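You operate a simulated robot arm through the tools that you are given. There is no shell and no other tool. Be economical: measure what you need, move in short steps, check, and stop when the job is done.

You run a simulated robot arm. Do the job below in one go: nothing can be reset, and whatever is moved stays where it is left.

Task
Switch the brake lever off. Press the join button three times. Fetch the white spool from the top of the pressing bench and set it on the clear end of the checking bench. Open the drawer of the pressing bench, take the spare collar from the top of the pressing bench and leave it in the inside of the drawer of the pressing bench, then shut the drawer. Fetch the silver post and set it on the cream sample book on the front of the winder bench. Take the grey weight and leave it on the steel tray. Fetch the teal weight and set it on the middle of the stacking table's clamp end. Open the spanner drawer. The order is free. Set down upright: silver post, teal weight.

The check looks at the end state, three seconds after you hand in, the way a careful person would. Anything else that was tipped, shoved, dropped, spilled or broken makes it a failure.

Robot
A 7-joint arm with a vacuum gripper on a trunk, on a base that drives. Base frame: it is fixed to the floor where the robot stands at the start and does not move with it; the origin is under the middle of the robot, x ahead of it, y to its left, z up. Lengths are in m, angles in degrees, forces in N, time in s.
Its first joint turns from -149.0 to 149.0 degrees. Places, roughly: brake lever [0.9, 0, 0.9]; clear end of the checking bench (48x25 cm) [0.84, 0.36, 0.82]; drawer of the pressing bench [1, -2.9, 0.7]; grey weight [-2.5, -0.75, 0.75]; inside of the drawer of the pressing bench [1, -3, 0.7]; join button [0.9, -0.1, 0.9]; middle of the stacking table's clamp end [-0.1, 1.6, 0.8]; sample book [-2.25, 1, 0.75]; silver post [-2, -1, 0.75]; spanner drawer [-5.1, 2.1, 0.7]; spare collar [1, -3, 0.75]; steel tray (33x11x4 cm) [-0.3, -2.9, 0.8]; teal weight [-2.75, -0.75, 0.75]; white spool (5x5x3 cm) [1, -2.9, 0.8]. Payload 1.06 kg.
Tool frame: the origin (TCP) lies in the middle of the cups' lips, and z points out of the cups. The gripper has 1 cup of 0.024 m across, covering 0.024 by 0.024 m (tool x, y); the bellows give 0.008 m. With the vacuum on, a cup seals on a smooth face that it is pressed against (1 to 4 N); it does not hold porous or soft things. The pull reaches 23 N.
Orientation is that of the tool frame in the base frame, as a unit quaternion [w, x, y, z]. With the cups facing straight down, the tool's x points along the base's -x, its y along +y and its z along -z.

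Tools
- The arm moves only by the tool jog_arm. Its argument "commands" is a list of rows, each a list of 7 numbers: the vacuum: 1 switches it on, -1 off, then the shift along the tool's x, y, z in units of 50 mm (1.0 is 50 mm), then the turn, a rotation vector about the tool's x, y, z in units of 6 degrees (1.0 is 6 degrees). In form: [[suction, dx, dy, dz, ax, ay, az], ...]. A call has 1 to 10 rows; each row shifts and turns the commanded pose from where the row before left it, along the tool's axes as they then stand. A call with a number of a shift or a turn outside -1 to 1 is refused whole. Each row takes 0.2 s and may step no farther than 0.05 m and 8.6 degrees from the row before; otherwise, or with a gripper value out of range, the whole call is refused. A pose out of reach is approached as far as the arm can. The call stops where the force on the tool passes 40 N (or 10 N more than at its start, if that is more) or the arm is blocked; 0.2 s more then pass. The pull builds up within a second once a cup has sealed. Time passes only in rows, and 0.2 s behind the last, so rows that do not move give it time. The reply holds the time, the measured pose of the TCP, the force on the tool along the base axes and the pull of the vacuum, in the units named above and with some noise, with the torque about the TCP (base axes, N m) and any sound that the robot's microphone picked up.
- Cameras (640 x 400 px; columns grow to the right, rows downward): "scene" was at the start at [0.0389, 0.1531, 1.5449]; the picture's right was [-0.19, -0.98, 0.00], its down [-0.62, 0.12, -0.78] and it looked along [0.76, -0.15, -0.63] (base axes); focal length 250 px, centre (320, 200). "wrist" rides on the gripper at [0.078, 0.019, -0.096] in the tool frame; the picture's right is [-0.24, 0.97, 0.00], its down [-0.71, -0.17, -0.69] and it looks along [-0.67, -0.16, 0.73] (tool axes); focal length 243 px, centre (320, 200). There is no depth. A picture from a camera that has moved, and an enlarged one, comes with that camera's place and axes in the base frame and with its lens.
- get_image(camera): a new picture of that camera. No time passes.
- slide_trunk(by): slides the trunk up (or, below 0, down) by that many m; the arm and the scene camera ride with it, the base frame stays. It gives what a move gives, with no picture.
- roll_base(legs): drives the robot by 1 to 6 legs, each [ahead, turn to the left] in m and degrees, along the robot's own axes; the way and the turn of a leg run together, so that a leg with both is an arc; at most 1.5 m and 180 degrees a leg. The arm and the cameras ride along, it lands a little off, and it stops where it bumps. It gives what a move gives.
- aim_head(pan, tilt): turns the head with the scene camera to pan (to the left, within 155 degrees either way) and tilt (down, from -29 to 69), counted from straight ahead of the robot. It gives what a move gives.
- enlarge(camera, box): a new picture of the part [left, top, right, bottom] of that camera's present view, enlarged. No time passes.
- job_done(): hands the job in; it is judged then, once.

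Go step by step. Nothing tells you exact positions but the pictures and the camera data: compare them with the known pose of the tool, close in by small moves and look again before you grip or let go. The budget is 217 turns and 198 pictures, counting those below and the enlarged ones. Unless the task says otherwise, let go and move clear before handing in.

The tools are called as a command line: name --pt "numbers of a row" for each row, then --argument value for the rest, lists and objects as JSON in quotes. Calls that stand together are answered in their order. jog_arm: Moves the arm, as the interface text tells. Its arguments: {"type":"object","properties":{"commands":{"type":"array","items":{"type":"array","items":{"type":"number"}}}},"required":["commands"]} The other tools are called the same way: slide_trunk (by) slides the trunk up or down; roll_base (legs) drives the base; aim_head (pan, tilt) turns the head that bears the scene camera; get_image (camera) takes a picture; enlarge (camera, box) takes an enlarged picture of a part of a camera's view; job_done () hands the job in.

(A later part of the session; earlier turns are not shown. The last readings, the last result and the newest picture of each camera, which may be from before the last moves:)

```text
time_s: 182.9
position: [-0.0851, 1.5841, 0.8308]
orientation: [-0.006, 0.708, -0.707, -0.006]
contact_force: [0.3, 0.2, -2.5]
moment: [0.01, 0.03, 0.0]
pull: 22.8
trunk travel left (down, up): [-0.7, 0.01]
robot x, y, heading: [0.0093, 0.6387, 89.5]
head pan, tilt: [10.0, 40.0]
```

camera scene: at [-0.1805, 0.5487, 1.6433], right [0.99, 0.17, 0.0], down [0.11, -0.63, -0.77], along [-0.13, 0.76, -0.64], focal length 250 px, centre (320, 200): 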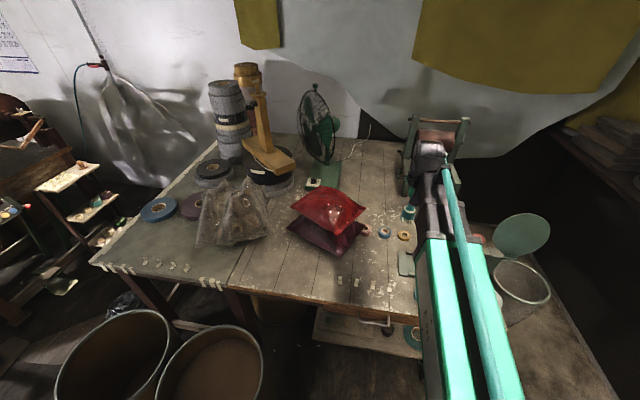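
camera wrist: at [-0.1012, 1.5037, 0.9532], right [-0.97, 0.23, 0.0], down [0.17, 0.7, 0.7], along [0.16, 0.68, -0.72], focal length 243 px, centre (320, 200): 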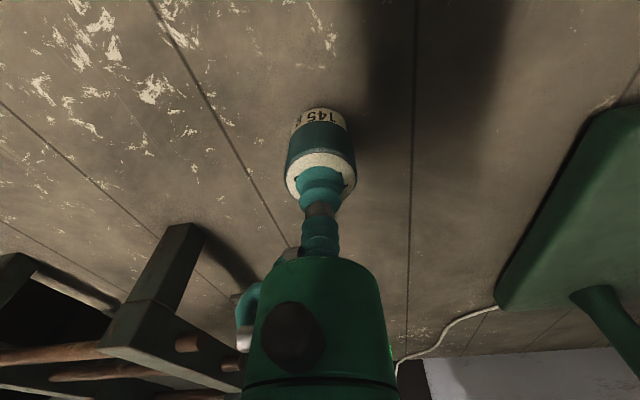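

jog_arm --pt "1 0 0 0.08 0 0 0" --pt "1 0 0 0.06 0 0 0"

enlarge --camera "scene" --box '[280, 110, 440, 260]'

get_image --camera "wrist"

```text
time_s: 183.5
position: [-0.0845, 1.5845, 0.828]
orientation: [-0.007, 0.708, -0.707, -0.007]
contact_force: [-2.3, 6.4, 16.5]
moment: [-0.05, -0.01, -0.03]
pull: 22.4
trunk travel left (down, up): [-0.7, 0.01]
robot x, y, heading: [0.0065, 0.6362, 89.5]
head pan, tilt: [10.0, 40.0]
```

```text
2.67 times, centred on (360, 185) of scene
camera zoom: at [-0.1799, 0.6771, 1.6437], right [0.99, 0.17, 0.0], down [0.11, -0.63, -0.77], along [-0.13, 0.76, -0.64], focal length 667 px, centre (213, 240)
```

zoom: 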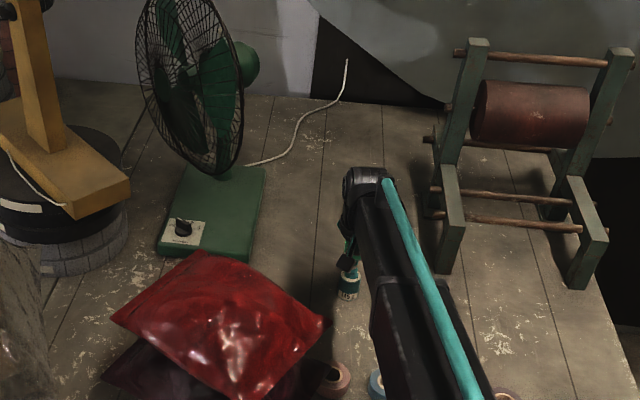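

```text
132 pictures are left
camera wrist: at [-0.1016, 1.5036, 0.9222], right [-0.97, 0.23, 0.01], down [0.17, 0.69, 0.7], along [0.16, 0.68, -0.71], focal length 243 px, centre (320, 200)
```

wrist: 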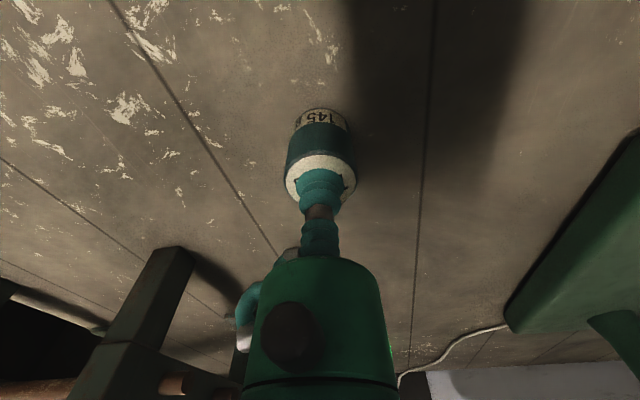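

Contact at about 0.83. Ease off slightly, release and lift away.

jog_arm --pt "1 0 0 -0.06 0 0 0" --pt "-1 0 0 0 0 0 0" --pt "-1 0 0 0 0 0 0" --pt "-1 0 0 0 0 0 0" --pt "-1 0 0 0 0 0 0"

jog_arm --pt "-1 0 0 -0.2 0 0 0" --pt "-1 0 0 -0.6 0 0 0" --pt "-1 0 0 -0.9 0 0 0" --pt "-1 0 0 -0.9 0 0 0" --pt "-1 0 0 -0.9 0 0 0" --pt "-1 0 0 -0.9 0 0 0" --pt "-1 0 0 -0.9 0 0 0" --pt "-1 0 0 -0.9 0 0 0" --pt "-1 0 0 -0.9 0 0 0"

get_image --camera "wrist"

enlarge --camera "scene" --box '[280, 110, 440, 260]'

```text
time_s: 184.7
position: [-0.0841, 1.5839, 0.8278]
orientation: [-0.006, 0.707, -0.707, -0.005]
contact_force: [-0.1, 0.6, 0.4]
moment: [0.03, 0.0, -0.01]
pull: 0.1
trunk travel left (down, up): [-0.7, 0.01]
robot x, y, heading: [0.0022, 0.6379, 89.8]
head pan, tilt: [10.0, 40.0]
```

```text
time_s: 186.7
position: [-0.0837, 1.5769, 1.1817]
orientation: [-0.007, 0.707, -0.707, -0.006]
contact_force: [-0.3, -0.5, 0.2]
moment: [-0.01, -0.02, 0.0]
pull: 0.1
trunk travel left (down, up): [-0.7, 0.01]
robot x, y, heading: [0.0053, 0.6358, 90.0]
head pan, tilt: [10.0, 40.0]
```

```text
131 pictures are left
camera wrist: at [-0.1017, 1.4968, 1.2787], right [-0.97, 0.23, 0.0], down [0.17, 0.7, 0.7], along [0.16, 0.68, -0.72], focal length 243 px, centre (320, 200)
```

wrist: 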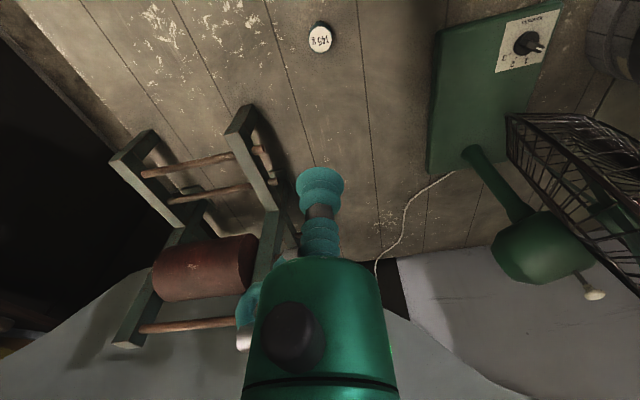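

```text
2.67 times, centred on (360, 185) of scene
camera zoom: at [-0.1799, 0.6783, 1.6432], right [0.99, 0.17, 0.0], down [0.11, -0.63, -0.77], along [-0.13, 0.76, -0.64], focal length 667 px, centre (213, 240)
```

zoom: 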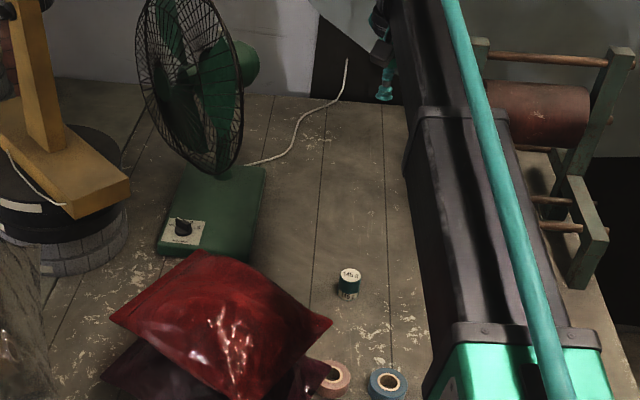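

The teal weight stands upright. Now back off and return to the post table for the grey weight.

jog_arm --pt "-1 0.9 -0.22 0 0 0 0" --pt "-1 0.9 -0.22 0 0 0 0" --pt "-1 0.9 -0.22 0 0 0 0" --pt "-1 0.9 -0.22 0 0 0 0" --pt "-1 0.9 -0.22 0 0 0 0" --pt "-1 0.9 -0.22 0 0 0 0"

roll_base --legs '[[-0.73, 0], [0, 137], [1.4, 0], [0.6, 0], [0, -47], [0.95, 0]]'

```text
time_s: 188.1
position: [-0.0172, 1.3083, 1.1757]
orientation: [-0.006, 0.708, -0.706, -0.006]
contact_force: [0.0, 0.7, 0.6]
moment: [0.0, -0.04, 0.0]
pull: 0.0
trunk travel left (down, up): [-0.7, 0.01]
robot x, y, heading: [0.006, 0.6379, 89.8]
head pan, tilt: [10.0, 40.0]
```

```text
time_s: 214.1
position: [-2.9397, -1.6702, 1.1756]
orientation: [0.0, 1.0, 0.016, -0.009]
contact_force: [-0.5, 0.2, -0.1]
moment: [0.02, 0.02, 0.02]
pull: 0.1
trunk travel left (down, up): [-0.7, 0.01]
robot x, y, heading: [-2.2713, -1.628, -178.6]
head pan, tilt: [10.0, 40.0]
```

roll_base --legs '[[0, -91.5], [0.15, 0]]'

get_image --camera "wrist"

aim_head --pan 25 --tilt 50

enlarge --camera "scene" --box '[280, 110, 480, 260]'

```text
time_s: 219.4
position: [-2.2905, -0.8063, 1.1758]
orientation: [0.006, -0.707, 0.708, 0.006]
contact_force: [-0.3, 0.1, 0.1]
moment: [0.02, 0.0, 0.03]
pull: 0.0
trunk travel left (down, up): [-0.7, 0.01]
robot x, y, heading: [-2.2724, -1.4788, 89.7]
head pan, tilt: [10.0, 40.0]
```

```text
129 pictures are left
camera wrist: at [-2.3085, -0.888, 1.2717], right [-0.97, 0.24, 0.0], down [0.17, 0.7, 0.7], along [0.16, 0.68, -0.72], focal length 243 px, centre (320, 200)
```

wrist: 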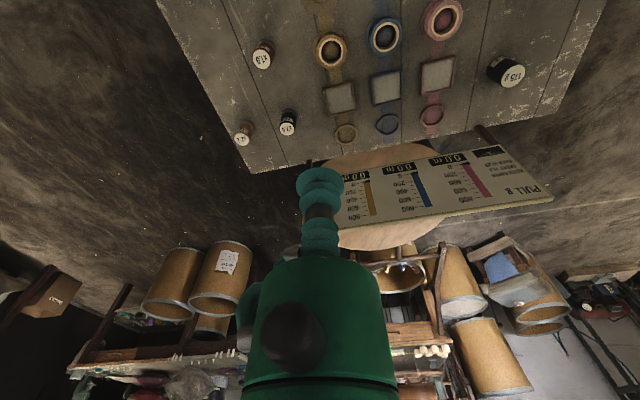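

```text
time_s: 220.2
position: [-2.2912, -0.807, 1.1765]
orientation: [0.006, -0.706, 0.708, 0.006]
contact_force: [0.4, -0.1, 0.2]
moment: [0.0, 0.0, 0.02]
pull: 0.1
trunk travel left (down, up): [-0.7, 0.01]
robot x, y, heading: [-2.2681, -1.4784, 89.6]
head pan, tilt: [25.0, 50.0]
```

```text
2.67 times, centred on (380, 185) of scene
camera zoom: at [-2.4724, -1.452, 1.6291], right [0.91, 0.42, 0.0], down [0.32, -0.7, -0.64], along [-0.27, 0.58, -0.77], focal length 667 px, centre (160, 240)
```

zoom: 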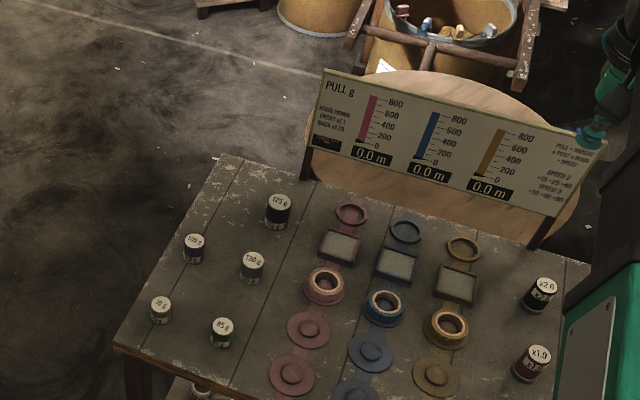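

The grey "120 g" weight is at about (-2.612, -0.80). I'll move above it.

jog_arm --pt "-1 -0.015 0.713 0.547 0 0 0" --pt "-1 -0.015 0.713 0.547 0 0 0" --pt "-1 -0.015 0.713 0.547 0 0 0" --pt "-1 -0.015 0.713 0.547 0 0 0" --pt "-1 -0.015 0.713 0.547 0 0 0" --pt "-1 -0.015 0.713 0.547 0 0 0" --pt "-1 -0.015 0.713 0.547 0 0 0" --pt "-1 -0.015 0.713 0.547 0 0 0" --pt "-1 -0.015 0.713 0.547 0 0 0"

get_image --camera "wrist"

enlarge --camera "scene" --box '[310, 150, 430, 240]'

```text
time_s: 222.2
position: [-2.6118, -0.7961, 0.9295]
orientation: [0.006, -0.707, 0.708, 0.007]
contact_force: [0.2, -0.3, -0.4]
moment: [-0.03, 0.02, 0.02]
pull: 0.1
trunk travel left (down, up): [-0.7, 0.01]
robot x, y, heading: [-2.272, -1.4784, 89.9]
head pan, tilt: [25.0, 50.0]
```

```text
127 pictures are left
camera wrist: at [-2.6297, -0.8769, 1.0254], right [-0.97, 0.24, 0.0], down [0.17, 0.7, 0.7], along [0.16, 0.68, -0.72], focal length 243 px, centre (320, 200)
```

wrist: 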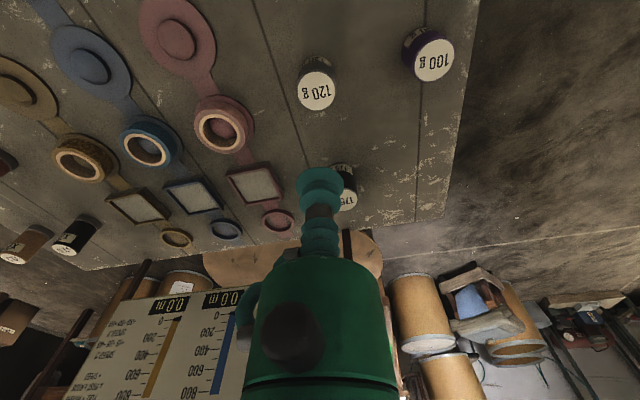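

```text
4.44 times, centred on (370, 195) of scene
camera zoom: at [-2.4731, -1.452, 1.629], right [0.91, 0.42, 0.0], down [0.32, -0.7, -0.64], along [-0.27, 0.58, -0.77], focal length 1112 px, centre (98, 222)
```

zoom: 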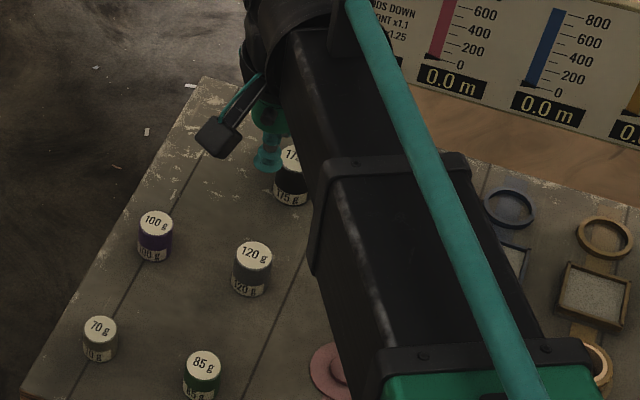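

Grey confirmed (120 g), top centred at about (-2.61, -0.801). Descending with vacuum.

jog_arm --pt "-1 0.1 -0.03 0.9 0 0 0" --pt "-1 0 0 0.9 0 0 0" --pt "1 0 0 0.3 0 0 0" --pt "1 0 0 0.1 0 0 0"

jog_arm --pt "1 0 0 0.1 0 0 0" --pt "1 0 0 0.06 0 0 0"

```text
time_s: 223.2
position: [-2.6092, -0.7999, 0.8184]
orientation: [0.005, -0.707, 0.707, 0.006]
contact_force: [0.2, 0.5, 0.2]
moment: [0.03, 0.01, 0.02]
pull: 0.0
trunk travel left (down, up): [-0.7, 0.01]
robot x, y, heading: [-2.2695, -1.4774, 89.6]
head pan, tilt: [25.0, 50.0]
```

```text
time_s: 223.8
position: [-2.6105, -0.7993, 0.8118]
orientation: [0.007, -0.707, 0.707, 0.007]
contact_force: [0.4, 0.4, -0.6]
moment: [0.0, 0.02, 0.0]
pull: 0.0
trunk travel left (down, up): [-0.7, 0.01]
robot x, y, heading: [-2.2704, -1.4818, 89.6]
head pan, tilt: [25.0, 50.0]
```

jog_arm --pt "1 0 0 0.06 0 0 0" --pt "1 0 0 0.04 0 0 0"

jog_arm --pt "1 0 0 0.04 0 0 0" --pt "1 0 0 0 0 0 0"

```text
time_s: 224.4
position: [-2.6085, -0.7996, 0.8068]
orientation: [0.006, -0.706, 0.708, 0.007]
contact_force: [0.2, 1.0, -0.4]
moment: [0.03, -0.02, 0.01]
pull: 0.0
trunk travel left (down, up): [-0.7, 0.01]
robot x, y, heading: [-2.2676, -1.479, 89.7]
head pan, tilt: [25.0, 50.0]
```

```text
time_s: 225.0
position: [-2.6087, -0.8001, 0.8045]
orientation: [0.006, -0.706, 0.708, 0.006]
contact_force: [0.4, 0.1, 0.6]
moment: [0.01, 0.03, 0.0]
pull: 22.7
trunk travel left (down, up): [-0.7, 0.01]
robot x, y, heading: [-2.2715, -1.481, 89.5]
head pan, tilt: [25.0, 50.0]
```

Sealed on the grey weight. Lift, then drive east along y≈-1.6 to the tray table.

jog_arm --pt "1 0 0 -0.3 0 0 0" --pt "1 0 0 -0.9 0 0 0" --pt "1 0 0 -0.9 0 0 0" --pt "1 0 0 -0.9 0 0 0" --pt "1 0 0 -0.9 0 0 0" --pt "1 0 0 -0.9 0 0 0" --pt "1 0 0 -0.9 0 0 0" --pt "1 0 0 -0.9 0 0 0"

jog_arm --pt "1 0 -0.9 0 0 0 0" --pt "1 0 -0.9 0 0 0 0" --pt "1 0 -0.9 0 0 0 0" --pt "1 0 -0.9 0 0 0 0" --pt "1 0 -0.9 0 0 0 0" --pt "1 0 -0.9 0 0 0 0" --pt "1 0 -0.9 0 0 0 0"

get_image --camera "wrist"

roll_base --legs '[[-0.13, 0], [0, -89.7], [1.4, 0], [0.5, 0], [0, -90]]'

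aim_head --pan 15 --tilt 35

get_image --camera "scene"

```text
time_s: 226.8
position: [-2.6097, -0.8064, 1.1345]
orientation: [0.005, -0.707, 0.707, 0.006]
contact_force: [0.5, -0.5, -0.9]
moment: [-0.01, 0.02, 0.05]
pull: 22.5
trunk travel left (down, up): [-0.7, 0.01]
robot x, y, heading: [-2.272, -1.4769, 89.7]
head pan, tilt: [25.0, 50.0]
```

```text
time_s: 228.4
position: [-2.2936, -0.8058, 1.134]
orientation: [-0.006, 0.707, -0.707, -0.007]
contact_force: [-0.1, -0.2, -0.7]
moment: [0.01, 0.01, 0.03]
pull: 23.1
trunk travel left (down, up): [-0.7, 0.01]
robot x, y, heading: [-2.268, -1.4799, 89.3]
head pan, tilt: [25.0, 50.0]
```

```text
125 pictures are left
camera wrist: at [-2.3114, -0.8864, 1.2311], right [-0.97, 0.24, 0.0], down [0.17, 0.7, 0.7], along [0.16, 0.68, -0.72], focal length 243 px, centre (320, 200)
```

wrist: 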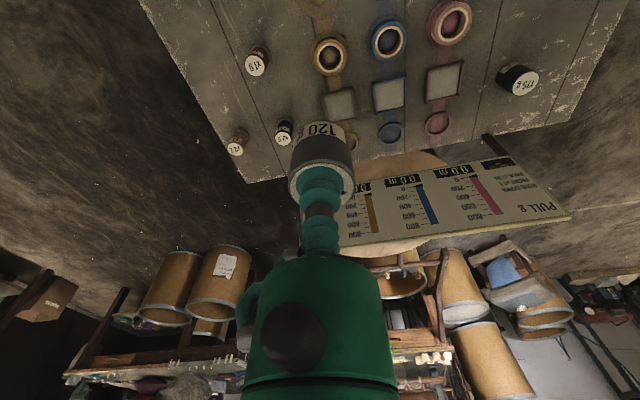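

```text
time_s: 246.4
position: [-0.3431, -2.2702, 1.1356]
orientation: [0.006, 0.704, 0.71, -0.006]
contact_force: [-0.7, 0.6, -1.4]
moment: [0.01, -0.03, 0.0]
pull: 22.6
trunk travel left (down, up): [-0.7, 0.01]
robot x, y, heading: [-0.3757, -1.5998, -89.7]
head pan, tilt: [25.0, 50.0]
```

```text
time_s: 247.2
position: [-0.3431, -2.2702, 1.1344]
orientation: [0.007, 0.704, 0.71, -0.006]
contact_force: [0.1, 1.0, -1.2]
moment: [0.01, 0.0, -0.04]
pull: 23.3
trunk travel left (down, up): [-0.7, 0.01]
robot x, y, heading: [-0.373, -1.5952, -90.0]
head pan, tilt: [15.0, 35.0]
```

```text
124 pictures are left
camera scene: at [-0.1812, -1.6385, 1.6508], right [-0.96, -0.26, 0.0], down [-0.15, 0.55, -0.82], along [0.21, -0.79, -0.57], focal length 250 px, centre (320, 200)
```

scene: 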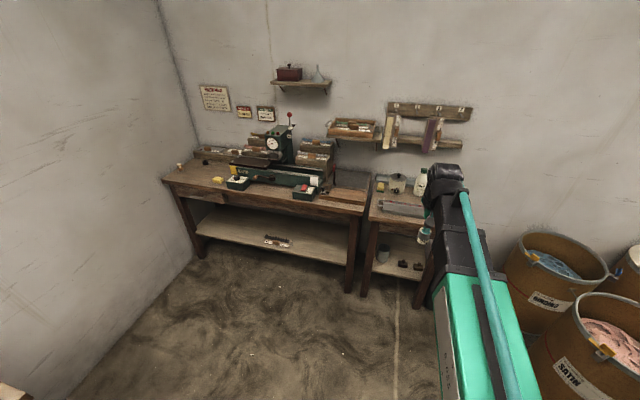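

roll_base --legs '[[0.5, 0]]'

aim_head --pan 20 --tilt 45

get_image --camera "scene"

get_image --camera "wrist"

```text
time_s: 250.1
position: [-0.3377, -2.7702, 1.1348]
orientation: [0.007, 0.702, 0.712, -0.006]
contact_force: [1.2, -0.8, -1.3]
moment: [-0.01, 0.05, 0.01]
pull: 22.8
trunk travel left (down, up): [-0.7, 0.01]
robot x, y, heading: [-0.3734, -2.0995, -89.9]
head pan, tilt: [15.0, 35.0]
```

```text
time_s: 250.8
position: [-0.3389, -2.7691, 1.1348]
orientation: [0.006, 0.703, 0.711, -0.006]
contact_force: [0.4, -0.3, -1.6]
moment: [0.05, 0.0, -0.04]
pull: 22.6
trunk travel left (down, up): [-0.7, 0.01]
robot x, y, heading: [-0.3669, -2.0975, -89.9]
head pan, tilt: [20.0, 45.0]
```

```text
123 pictures are left
camera scene: at [-0.1739, -2.1285, 1.6361], right [-0.94, -0.35, 0.0], down [-0.25, 0.66, -0.71], along [0.25, -0.66, -0.71], focal length 250 px, centre (320, 200)
```

scene: 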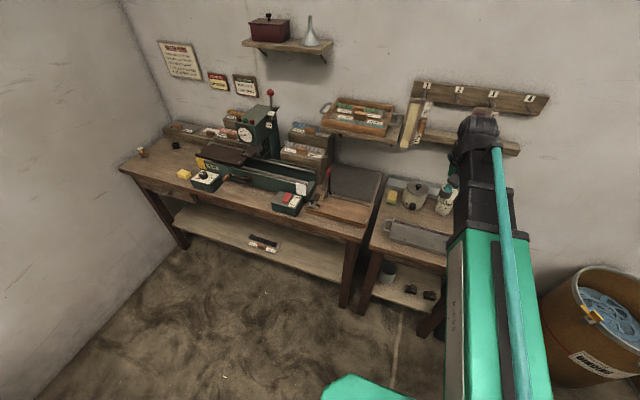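

```text
122 pictures are left
camera wrist: at [-0.3194, -2.6902, 1.231], right [0.97, -0.22, 0.0], down [-0.16, -0.7, 0.7], along [-0.15, -0.68, -0.72], focal length 243 px, centre (320, 200)
```

wrist: 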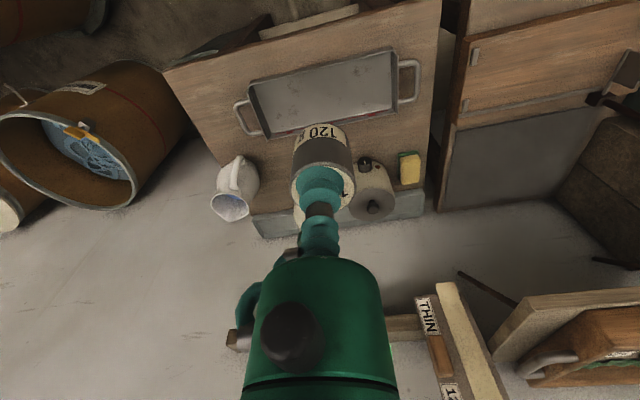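

The steel tray lies under me, floor centre about (-0.338, -2.85). I'll move over it and lower partway, then check bottle clearance.

jog_arm --pt "1 -0.8 0 0.3 0 0 0" --pt "1 -0.8 0 0.3 0 0 0" --pt "1 0 0 0.8 0 0 0" --pt "1 0 0 0.8 0 0 0"

get_image --camera "wrist"

enlarge --camera "scene" --box '[350, 130, 510, 270]'

```text
time_s: 251.8
position: [-0.3383, -2.8531, 1.0258]
orientation: [0.006, 0.703, 0.711, -0.006]
contact_force: [-0.1, 0.8, -1.4]
moment: [0.03, 0.03, 0.02]
pull: 22.9
trunk travel left (down, up): [-0.7, 0.01]
robot x, y, heading: [-0.3744, -2.0976, -89.8]
head pan, tilt: [20.0, 45.0]
```

```text
121 pictures are left
camera wrist: at [-0.3189, -2.7735, 1.122], right [0.97, -0.22, 0.0], down [-0.16, -0.7, 0.7], along [-0.15, -0.68, -0.72], focal length 243 px, centre (320, 200)
```

wrist: 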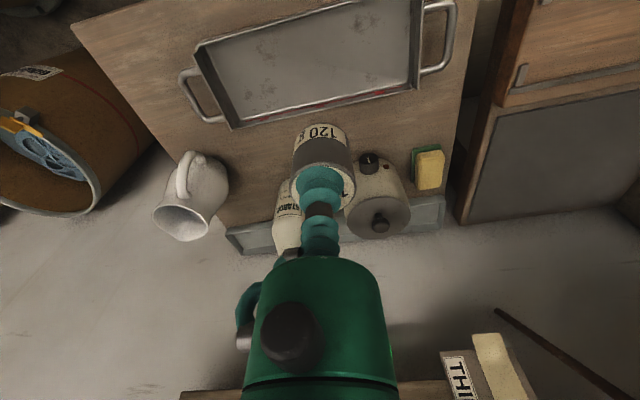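

```text
2.86 times, centred on (430, 200) of scene
camera zoom: at [-0.1739, -2.1288, 1.6361], right [-0.94, -0.35, 0.0], down [-0.25, 0.66, -0.71], along [0.25, -0.66, -0.71], focal length 715 px, centre (6, 200)
```

zoom: 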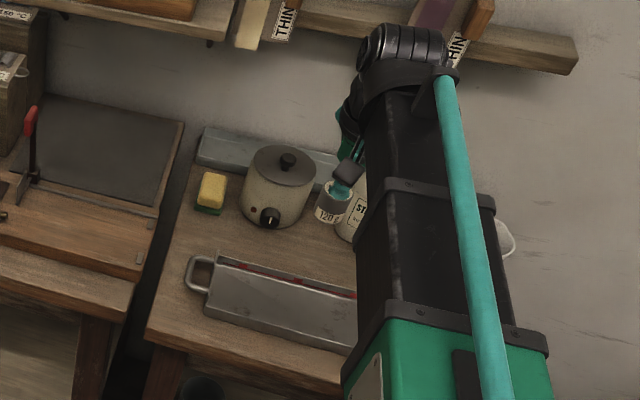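

Bottle and pot are well behind. Lowering into the tray.

jog_arm --pt "1 0 -0.1 0.9 0 0 0" --pt "1 0 0 0.9 0 0 0" --pt "1 0 0 0.9 0 0 0" --pt "1 0 0 0.3 0 0 0"

get_image --camera "wrist"

```text
time_s: 252.8
position: [-0.3418, -2.8545, 0.8768]
orientation: [0.006, 0.703, 0.712, -0.006]
contact_force: [-0.3, 0.0, -1.6]
moment: [0.02, 0.0, 0.02]
pull: 23.6
trunk travel left (down, up): [-0.7, 0.01]
robot x, y, heading: [-0.3689, -2.0986, -89.7]
head pan, tilt: [20.0, 45.0]
```

```text
119 pictures are left
camera wrist: at [-0.3231, -2.7754, 0.9721], right [0.97, -0.22, 0.0], down [-0.16, -0.7, 0.7], along [-0.15, -0.68, -0.72], focal length 243 px, centre (320, 200)
```

wrist: 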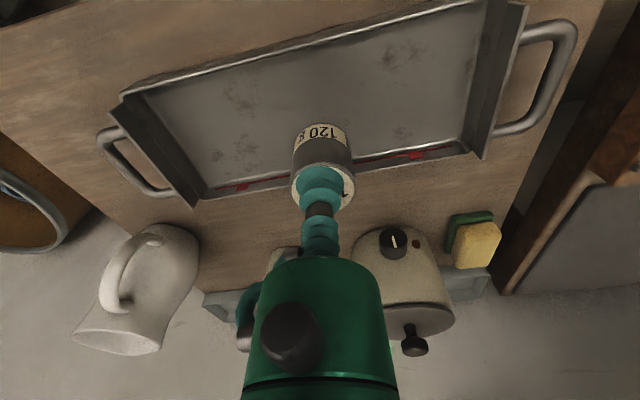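

jog_arm --pt "1 0 0 0.2 0 0 0" --pt "1 0 0 0.1 0 0 0" --pt "1 0 0 0.08 0 0 0"

jog_arm --pt "1 0 0 0.08 0 0 0" --pt "1 0 0 0.06 0 0 0"

```text
time_s: 253.6
position: [-0.3423, -2.8559, 0.8582]
orientation: [0.006, 0.703, 0.711, -0.006]
contact_force: [-0.6, -0.6, -1.1]
moment: [-0.02, 0.0, 0.01]
pull: 22.8
trunk travel left (down, up): [-0.7, 0.01]
robot x, y, heading: [-0.3714, -2.0985, -90.0]
head pan, tilt: [20.0, 45.0]
```

```text
time_s: 254.2
position: [-0.3427, -2.8554, 0.8505]
orientation: [0.006, 0.702, 0.712, -0.007]
contact_force: [-0.7, -0.5, -1.1]
moment: [0.02, 0.01, 0.0]
pull: 22.6
trunk travel left (down, up): [-0.7, 0.01]
robot x, y, heading: [-0.3716, -2.0994, -89.8]
head pan, tilt: [20.0, 45.0]
```

jog_arm --pt "1 0 0 0.06 0 0 0" --pt "1 0 0 0.06 0 0 0"

jog_arm --pt "1 0 0 0.06 0 0 0" --pt "1 0 0 0.04 0 0 0"

```text
time_s: 254.8
position: [-0.3423, -2.8549, 0.8432]
orientation: [0.007, 0.702, 0.712, -0.007]
contact_force: [0.3, -0.5, -0.8]
moment: [0.01, -0.02, 0.0]
pull: 22.5
trunk travel left (down, up): [-0.7, 0.01]
robot x, y, heading: [-0.3698, -2.099, -90.0]
head pan, tilt: [20.0, 45.0]
```

```text
time_s: 255.4
position: [-0.3428, -2.8548, 0.8397]
orientation: [0.007, 0.703, 0.711, -0.007]
contact_force: [-0.2, 0.0, -1.5]
moment: [0.01, -0.04, 0.0]
pull: 23.1
trunk travel left (down, up): [-0.7, 0.01]
robot x, y, heading: [-0.3716, -2.0983, -89.7]
head pan, tilt: [20.0, 45.0]
```

jog_arm --pt "1 0 0 0.06 0 0 0" --pt "1 0 0 0.06 0 0 0"

jog_arm --pt "1 0 0 0.06 0 0 0" --pt "1 0 0 0.04 0 0 0"

get_image --camera "wrist"

```text
time_s: 256.0
position: [-0.3431, -2.8549, 0.8331]
orientation: [0.006, 0.702, 0.712, -0.006]
contact_force: [1.0, 1.1, -0.9]
moment: [0.04, 0.03, -0.02]
pull: 23.5
trunk travel left (down, up): [-0.7, 0.01]
robot x, y, heading: [-0.3731, -2.0942, -89.7]
head pan, tilt: [20.0, 45.0]
```

```text
time_s: 256.6
position: [-0.3432, -2.8555, 0.8304]
orientation: [0.006, 0.702, 0.712, -0.006]
contact_force: [-0.1, -0.6, -0.4]
moment: [0.03, -0.01, 0.02]
pull: 22.9
trunk travel left (down, up): [-0.7, 0.01]
robot x, y, heading: [-0.3703, -2.0963, -89.7]
head pan, tilt: [20.0, 45.0]
```

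```text
118 pictures are left
camera wrist: at [-0.324, -2.7757, 0.9246], right [0.97, -0.22, 0.0], down [-0.16, -0.7, 0.7], along [-0.15, -0.68, -0.72], focal length 243 px, centre (320, 200)
```

wrist: 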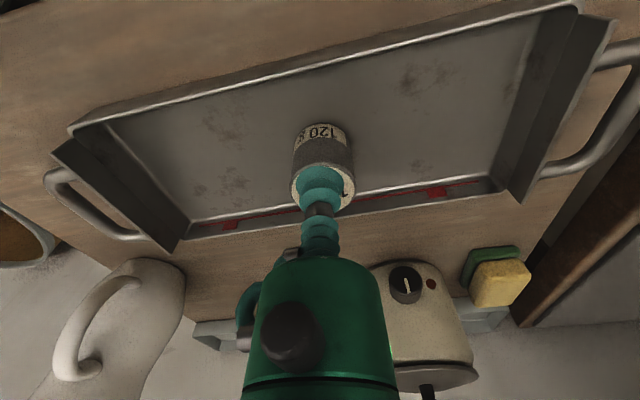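

jog_arm --pt "1 0 0 0.06 0 0 0" --pt "1 0 0 0.06 0 0 0"

jog_arm --pt "1 0 0 0.06 0 0 0" --pt "1 0 0 0.04 0 0 0"

```text
time_s: 257.2
position: [-0.3426, -2.854, 0.8238]
orientation: [0.007, 0.703, 0.711, -0.006]
contact_force: [-0.7, -4.4, 17.2]
moment: [0.08, -0.02, 0.01]
pull: 22.8
trunk travel left (down, up): [-0.7, 0.01]
robot x, y, heading: [-0.3715, -2.0984, -89.6]
head pan, tilt: [20.0, 45.0]
```

```text
time_s: 257.8
position: [-0.3428, -2.8542, 0.8185]
orientation: [0.006, 0.703, 0.711, -0.007]
contact_force: [-2.4, -5.8, 24.0]
moment: [0.05, 0.0, -0.02]
pull: 23.3
trunk travel left (down, up): [-0.7, 0.01]
robot x, y, heading: [-0.3726, -2.097, -89.8]
head pan, tilt: [20.0, 45.0]
```

Contact made. Ease off, release and lift.

jog_arm --pt "1 0 0 -0.14 0 0 0" --pt "-1 0 0 0 0 0 0" --pt "-1 0 0 0 0 0 0" --pt "-1 0 0 0 0 0 0" --pt "-1 0 0 0 0 0 0"

jog_arm --pt "-1 0 0 -0.2 0 0 0" --pt "-1 0 0 -0.8 0 0 0" --pt "-1 0 0 -0.9 0 0 0" --pt "-1 0 0 -0.9 0 0 0" --pt "-1 0 0 -0.9 0 0 0" --pt "-1 0 0 -0.9 0 0 0" --pt "-1 0 0 -0.9 0 0 0" --pt "-1 0 0 -0.9 0 0 0"

get_image --camera "wrist"

```text
time_s: 259.0
position: [-0.3425, -2.8549, 0.8237]
orientation: [0.007, 0.702, 0.712, -0.006]
contact_force: [0.5, -0.2, 2.7]
moment: [0.01, 0.01, -0.02]
pull: 0.0
trunk travel left (down, up): [-0.7, 0.01]
robot x, y, heading: [-0.3747, -2.1016, -89.8]
head pan, tilt: [20.0, 45.0]
```

```text
time_s: 260.8
position: [-0.3414, -2.8501, 1.1443]
orientation: [0.006, 0.703, 0.711, -0.006]
contact_force: [-0.3, 0.7, 0.2]
moment: [0.01, 0.04, 0.03]
pull: 0.1
trunk travel left (down, up): [-0.7, 0.01]
robot x, y, heading: [-0.3719, -2.0993, -89.7]
head pan, tilt: [20.0, 45.0]
```

```text
117 pictures are left
camera wrist: at [-0.3231, -2.7708, 1.2408], right [0.97, -0.22, 0.0], down [-0.16, -0.7, 0.7], along [-0.15, -0.68, -0.72], focal length 243 px, centre (320, 200)
```

wrist: 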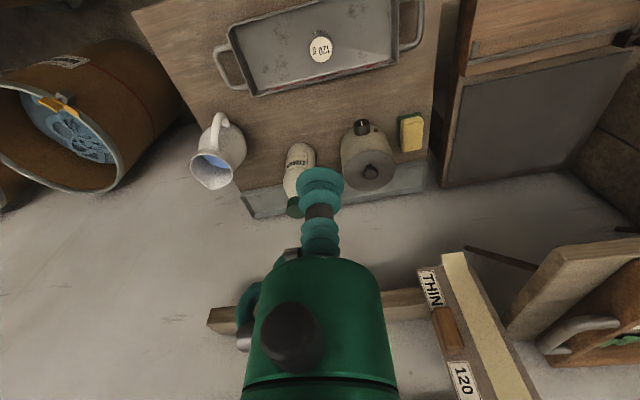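

The grey weight stands in the tray. Now I'll go to the pressing bench's drawer: turn east, drive 0.85 m, and turn back to face the bench.

jog_arm --pt "-1 0.95 0 -0.2 0 0 0" --pt "-1 0.95 0 -0.2 0 0 0"

roll_base --legs '[[0, 84], [0.87, 0]]'

aim_head --pan -40 --tilt 45

get_image --camera "scene"

```text
time_s: 261.4
position: [-0.3437, -2.753, 1.1624]
orientation: [0.005, 0.703, 0.711, -0.007]
contact_force: [0.5, 0.3, -0.3]
moment: [-0.04, 0.05, 0.0]
pull: 0.1
trunk travel left (down, up): [-0.7, 0.01]
robot x, y, heading: [-0.3723, -2.0968, -89.8]
head pan, tilt: [20.0, 45.0]
```

```text
time_s: 269.6
position: [1.1523, -2.2077, 1.1623]
orientation: [0.009, 0.042, 0.999, 0.0]
contact_force: [0.2, -0.6, -0.7]
moment: [-0.02, 0.01, -0.03]
pull: 0.1
trunk travel left (down, up): [-0.7, 0.01]
robot x, y, heading: [0.4954, -2.1754, -5.2]
head pan, tilt: [20.0, 45.0]
```

```text
time_s: 270.9
position: [1.1521, -2.2071, 1.1628]
orientation: [0.009, 0.041, 0.999, 0.0]
contact_force: [0.2, -0.5, 0.5]
moment: [-0.04, -0.02, 0.01]
pull: 0.1
trunk travel left (down, up): [-0.7, 0.01]
robot x, y, heading: [0.494, -2.174, -5.0]
head pan, tilt: [-40.0, 45.0]
```

```text
116 pictures are left
camera scene: at [0.5234, -2.059, 1.636], right [-0.71, -0.71, 0.0], down [-0.5, 0.5, -0.71], along [0.5, -0.5, -0.71], focal length 250 px, centre (320, 200)
```

scene: 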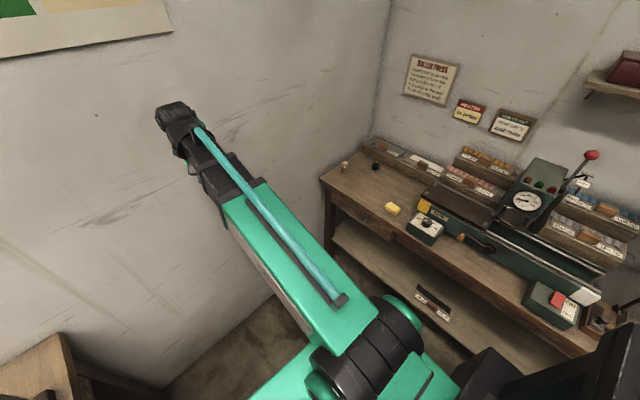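

I'll turn to heading about -50°, pointing straight at the drawer, and take a look.

roll_base --legs '[[0, -50]]'

aim_head --pan 8 --tilt 45

get_image --camera "scene"

get_image --camera "wrist"

```text
time_s: 273.6
position: [0.8915, -2.6996, 1.1617]
orientation: [0.007, 0.459, 0.888, -0.004]
contact_force: [-0.9, -0.3, -0.5]
moment: [0.01, -0.01, -0.02]
pull: 0.1
trunk travel left (down, up): [-0.7, 0.01]
robot x, y, heading: [0.4967, -2.1755, -54.8]
head pan, tilt: [-40.0, 45.0]
```

```text
time_s: 274.8
position: [0.8915, -2.6992, 1.1628]
orientation: [0.008, 0.459, 0.888, -0.004]
contact_force: [0.1, -1.4, 0.4]
moment: [0.02, 0.02, 0.0]
pull: 0.0
trunk travel left (down, up): [-0.7, 0.01]
robot x, y, heading: [0.4919, -2.1778, -55.0]
head pan, tilt: [8.0, 45.0]
```

```text
115 pictures are left
camera scene: at [0.6648, -2.1002, 1.636], right [-0.73, -0.68, 0.0], down [-0.48, 0.52, -0.71], along [0.48, -0.52, -0.71], focal length 250 px, centre (320, 200)
```

scene: 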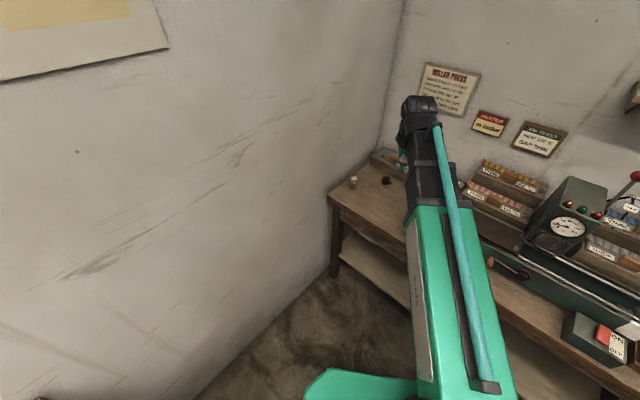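

```text
114 pictures are left
camera wrist: at [0.8624, -2.6235, 1.2587], right [0.93, 0.37, 0.0], down [0.26, -0.67, 0.7], along [0.26, -0.65, -0.72], focal length 243 px, centre (320, 200)
```

wrist: 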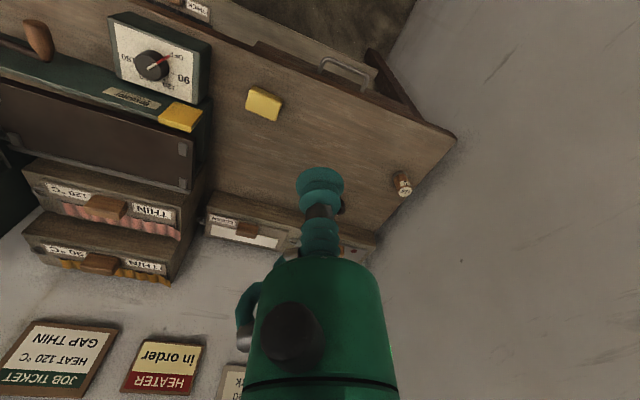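

enlarge --camera "wrist" --box '[230, 20, 410, 130]'

jog_arm --pt "-1 0.9 0 0 0 0 0" --pt "-1 0.4 0.5 0.5 0 0 0" --pt "-1 0 0.5 0.8 0 0 0"

get_image --camera "wrist"

```text
3.56 times, centred on (320, 75) of wrist
camera zoom: at [0.8624, -2.6235, 1.2587], right [0.93, 0.37, 0.0], down [0.26, -0.67, 0.7], along [0.26, -0.65, -0.72], focal length 863 px, centre (320, 644)
```

zoom: 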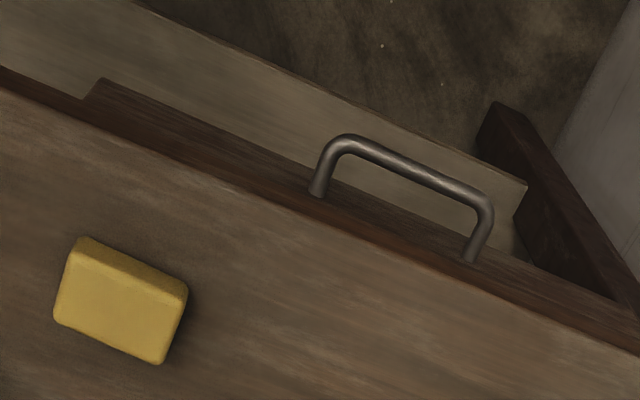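

```text
time_s: 275.6
position: [0.8958, -2.6182, 1.0956]
orientation: [0.007, 0.46, 0.888, -0.003]
contact_force: [1.7, 0.4, -0.1]
moment: [0.01, 0.04, 0.02]
pull: 0.0
trunk travel left (down, up): [-0.7, 0.01]
robot x, y, heading: [0.4971, -2.1783, -55.3]
head pan, tilt: [8.0, 45.0]
```

```text
112 pictures are left
camera wrist: at [0.8663, -2.5426, 1.1922], right [0.93, 0.37, 0.0], down [0.26, -0.67, 0.7], along [0.26, -0.65, -0.72], focal length 243 px, centre (320, 200)
```

wrist: 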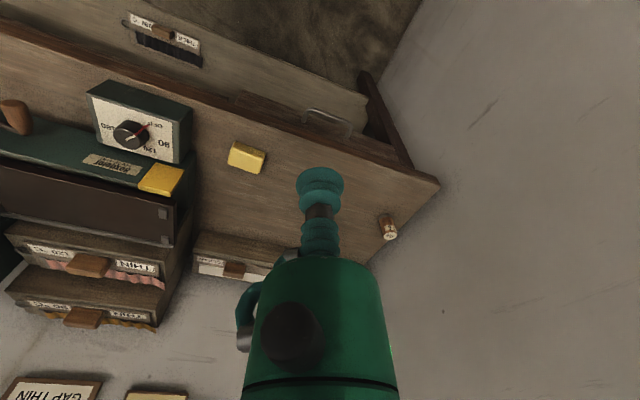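

enlarge --camera "wrist" --box '[270, 80, 390, 160]'

enlarge --camera "scene" --box '[320, 160, 440, 280]'

```text
5.00 times, centred on (330, 120) of wrist
camera zoom: at [0.8663, -2.5426, 1.1922], right [0.93, 0.37, 0.0], down [0.26, -0.67, 0.7], along [0.26, -0.65, -0.72], focal length 1213 px, centre (270, 600)
```

zoom: 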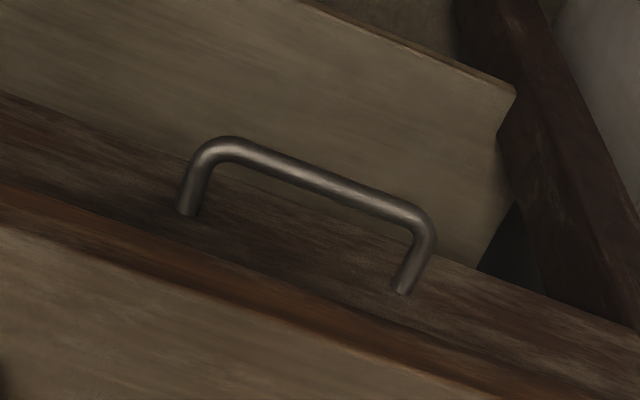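

```text
3.33 times, centred on (380, 220) of scene
camera zoom: at [0.6653, -2.1002, 1.636], right [-0.73, -0.68, 0.0], down [-0.48, 0.52, -0.71], along [0.48, -0.52, -0.71], focal length 834 px, centre (120, 133)
```

zoom: 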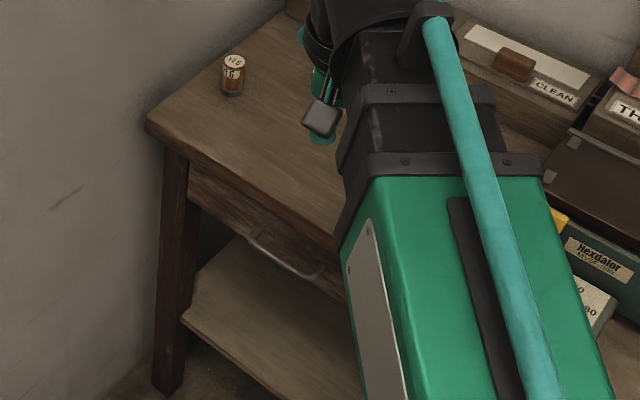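

The handle bar is at about (0.966, -2.75, 0.70), recessed under the bench edge, so I'll first try suction on the drawer front with a horizontal tool. I back up 0.25 m, lower the trunk, and yaw the tool to face -y.

roll_base --legs '[[-0.25, 0]]'

jog_arm --pt "-1 0 0 0 0 0 0.98" --pt "-1 0 0 0 0 0 0.98" --pt "-1 0 0 0 0 0 0.98" --pt "-1 0 0 0 0 0 0.98" --pt "-1 0 0 0 0 0 0.98" --pt "-1 0 0 0 0 0 0.98"

jog_arm --pt "-1 0 0 0 0 -1 0" --pt "-1 0 0 0 0 -1 0" --pt "-1 0 0 0 0 -1 0" --pt "-1 0 0 0 0 -1 0" --pt "-1 0 0 0 0 -1 0" --pt "-1 0 0 0 0 -1 0" --pt "-1 0 0 0 0 -1 0"

```text
time_s: 277.4
position: [0.7518, -2.4116, 1.0965]
orientation: [0.008, 0.459, 0.888, -0.004]
contact_force: [0.5, -0.4, -0.4]
moment: [-0.02, 0.01, 0.01]
pull: 0.0
trunk travel left (down, up): [-0.7, 0.01]
robot x, y, heading: [0.3488, -1.9688, -55.0]
head pan, tilt: [8.0, 45.0]
```

```text
time_s: 278.8
position: [0.7522, -2.4109, 1.0969]
orientation: [0.009, 0.708, 0.707, -0.001]
contact_force: [-0.1, 0.2, 0.1]
moment: [-0.01, -0.01, 0.03]
pull: 0.0
trunk travel left (down, up): [-0.7, 0.01]
robot x, y, heading: [0.3506, -1.9666, -55.1]
head pan, tilt: [8.0, 45.0]
```

```text
time_s: 280.4
position: [0.7739, -2.43, 1.1001]
orientation: [0.261, 0.66, 0.657, -0.255]
contact_force: [-0.1, -0.2, -0.6]
moment: [0.01, 0.01, 0.05]
pull: 0.0
out of reach, approached as far as the arm can: row 5, 6, 7
trunk travel left (down, up): [-0.7, 0.01]
robot x, y, heading: [0.3495, -1.9668, -54.8]
head pan, tilt: [8.0, 45.0]
```

jog_arm --pt "-1 -0.59 0.32 0.54 0 0 0" --pt "-1 -0.59 0.32 0.54 0 0 0" --pt "-1 -0.59 0.32 0.54 0 0 0" --pt "-1 -0.59 0.32 0.54 0 0 0" --pt "-1 -0.59 0.32 0.54 0 0 0"

slide_trunk --by -0.3

jog_arm --pt "-1 0 0 0 0 -1 0" --pt "-1 0 0 0 0 -1 0" --pt "-1 0 0 0 0 -1 0" --pt "-1 0 0 0 0 -1 0" --pt "-1 0 0 0 0 -1 0" --pt "-1 0 0 0 0 -1 0" --pt "-1 0 0 0 0 -1 0" --pt "-1 0 0 0 0 -1 0"

```text
time_s: 281.6
position: [0.8531, -2.6311, 1.1008]
orientation: [0.262, 0.659, 0.658, -0.254]
contact_force: [-0.4, -0.1, -0.3]
moment: [0.02, 0.03, -0.01]
pull: 0.0
trunk travel left (down, up): [-0.7, 0.01]
robot x, y, heading: [0.3513, -1.9676, -55.2]
head pan, tilt: [8.0, 45.0]
```

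```text
time_s: 284.6
position: [0.8536, -2.6294, 0.8004]
orientation: [0.262, 0.659, 0.657, -0.254]
contact_force: [0.1, 0.7, 0.2]
moment: [-0.02, -0.01, -0.02]
pull: 0.2
trunk travel left (down, up): [-0.4, 0.31]
robot x, y, heading: [0.3545, -1.9688, -55.3]
head pan, tilt: [8.0, 45.0]
```

```text
time_s: 286.4
position: [0.8526, -2.629, 0.8008]
orientation: [0.506, 0.499, 0.493, -0.502]
contact_force: [0.8, 0.0, 0.0]
moment: [-0.01, -0.06, 0.0]
pull: 0.2
trunk travel left (down, up): [-0.4, 0.31]
robot x, y, heading: [0.3489, -1.9701, -55.1]
head pan, tilt: [8.0, 45.0]
```

The tool is now horizontal facing the bench. Lower to drawer height and look.

jog_arm --pt "-1 0.7 0 0 0 0 0" --pt "-1 0.7 0 0 0 0 0" --pt "-1 0.6 0 0 0 0 0"

get_image --camera "wrist"

enlarge --camera "scene" --box '[280, 120, 520, 300]'

```text
time_s: 287.2
position: [0.8528, -2.6306, 0.7009]
orientation: [0.507, 0.498, 0.494, -0.501]
contact_force: [0.2, 0.3, -0.7]
moment: [-0.02, 0.01, 0.01]
pull: 0.0
trunk travel left (down, up): [-0.4, 0.31]
robot x, y, heading: [0.3509, -1.9687, -55.2]
head pan, tilt: [8.0, 45.0]
```

```text
109 pictures are left
camera wrist: at [0.8742, -2.5366, 0.6225], right [0.97, 0.0, 0.24], down [-0.18, 0.7, 0.7], along [-0.17, -0.72, 0.68], focal length 243 px, centre (320, 200)
```

wrist: 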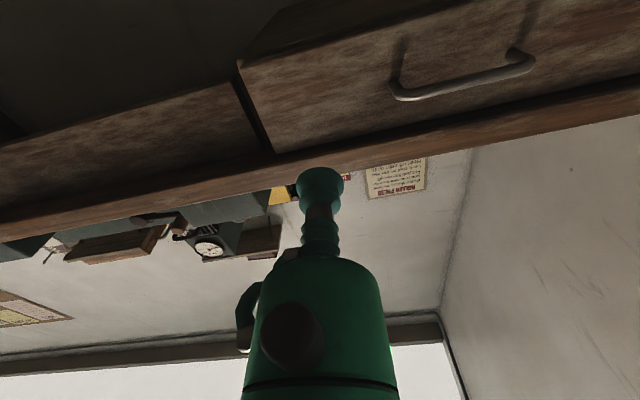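

```text
2.22 times, centred on (400, 210) of scene
camera zoom: at [0.5209, -1.8942, 1.3361], right [-0.73, -0.68, 0.0], down [-0.48, 0.52, -0.71], along [0.48, -0.52, -0.71], focal length 556 px, centre (142, 178)
```

zoom: 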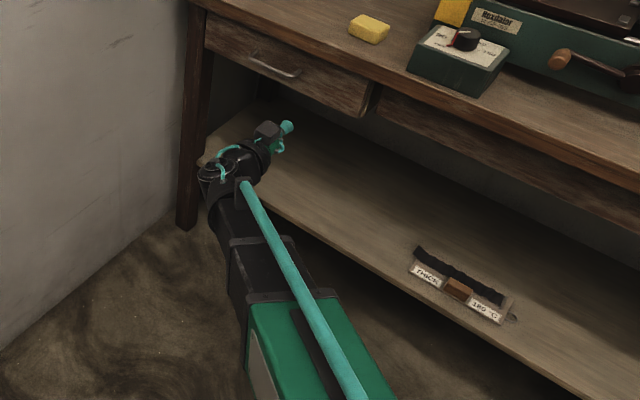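

The aim point is on the drawer front between its edge and the handle. Advancing with vacuum on.

jog_arm --pt "-1 0 0 0.9 0 0 0" --pt "-1 0 0 0.9 0 0 0" --pt "-1 0 0 0.7 0 0 0" --pt "1 0 0 0.2 0 0 0" --pt "1 0 0 0.1 0 0 0"

jog_arm --pt "1 0 0 0.08 0 0 0" --pt "1 0 0 0.06 0 0 0"

```text
time_s: 288.4
position: [0.8537, -2.7698, 0.7021]
orientation: [0.506, 0.499, 0.494, -0.501]
contact_force: [-0.5, -0.5, -0.4]
moment: [0.12, -0.03, -0.04]
pull: 23.1
trunk travel left (down, up): [-0.4, 0.31]
robot x, y, heading: [0.3544, -1.9683, -54.9]
head pan, tilt: [8.0, 45.0]
```

```text
time_s: 289.0
position: [0.854, -2.7761, 0.7033]
orientation: [0.506, 0.499, 0.494, -0.501]
contact_force: [-6.7, 17.9, -4.8]
moment: [0.06, 0.14, -0.04]
pull: 23.3
trunk travel left (down, up): [-0.4, 0.31]
robot x, y, heading: [0.3514, -1.9667, -55.1]
head pan, tilt: [8.0, 45.0]
```

Suction holds on the drawer front. Pull it open slowly.

jog_arm --pt "1 0 0 -0.1 0 0 0" --pt "1 0 0 -0.2 0 0 0" --pt "1 0 0 -0.3 0 0 0" --pt "1 0 0 -0.3 0 0 0"

jog_arm --pt "1 0 0 -0.3 0 0 0" --pt "1 0 0 -0.3 0 0 0" --pt "1 0 0 -0.3 0 0 0" --pt "1 0 0 -0.3 0 0 0" --pt "1 0 0 -0.3 0 0 0" --pt "1 0 0 -0.3 0 0 0"

enlarge --camera "scene" --box '[240, 100, 520, 300]'

```text
time_s: 290.0
position: [0.8527, -2.7323, 0.7022]
orientation: [0.507, 0.498, 0.494, -0.501]
contact_force: [0.3, 0.1, 6.5]
moment: [0.1, -0.03, -0.03]
pull: 23.0
trunk travel left (down, up): [-0.4, 0.31]
robot x, y, heading: [0.3529, -1.9672, -55.0]
head pan, tilt: [8.0, 45.0]
```

```text
time_s: 291.4
position: [0.8541, -2.6424, 0.7016]
orientation: [0.506, 0.499, 0.493, -0.502]
contact_force: [2.8, 0.4, 8.5]
moment: [0.04, 0.0, 0.01]
pull: 23.6
trunk travel left (down, up): [-0.4, 0.31]
robot x, y, heading: [0.3529, -1.9727, -54.9]
head pan, tilt: [8.0, 45.0]
```

```text
2.00 times, centred on (380, 200) of scene
camera zoom: at [0.5206, -1.8935, 1.336], right [-0.73, -0.68, 0.0], down [-0.48, 0.52, -0.71], along [0.48, -0.52, -0.71], focal length 501 px, centre (200, 200)
```

zoom: 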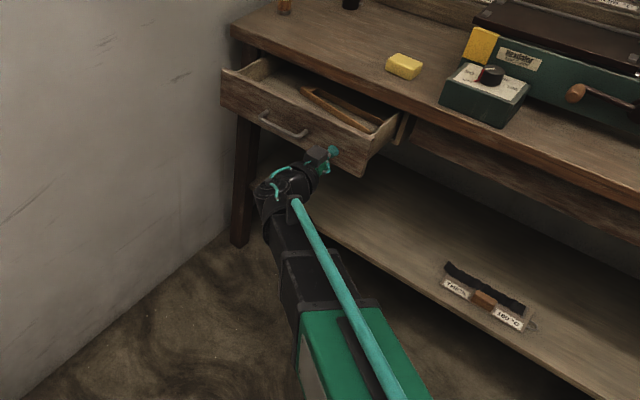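

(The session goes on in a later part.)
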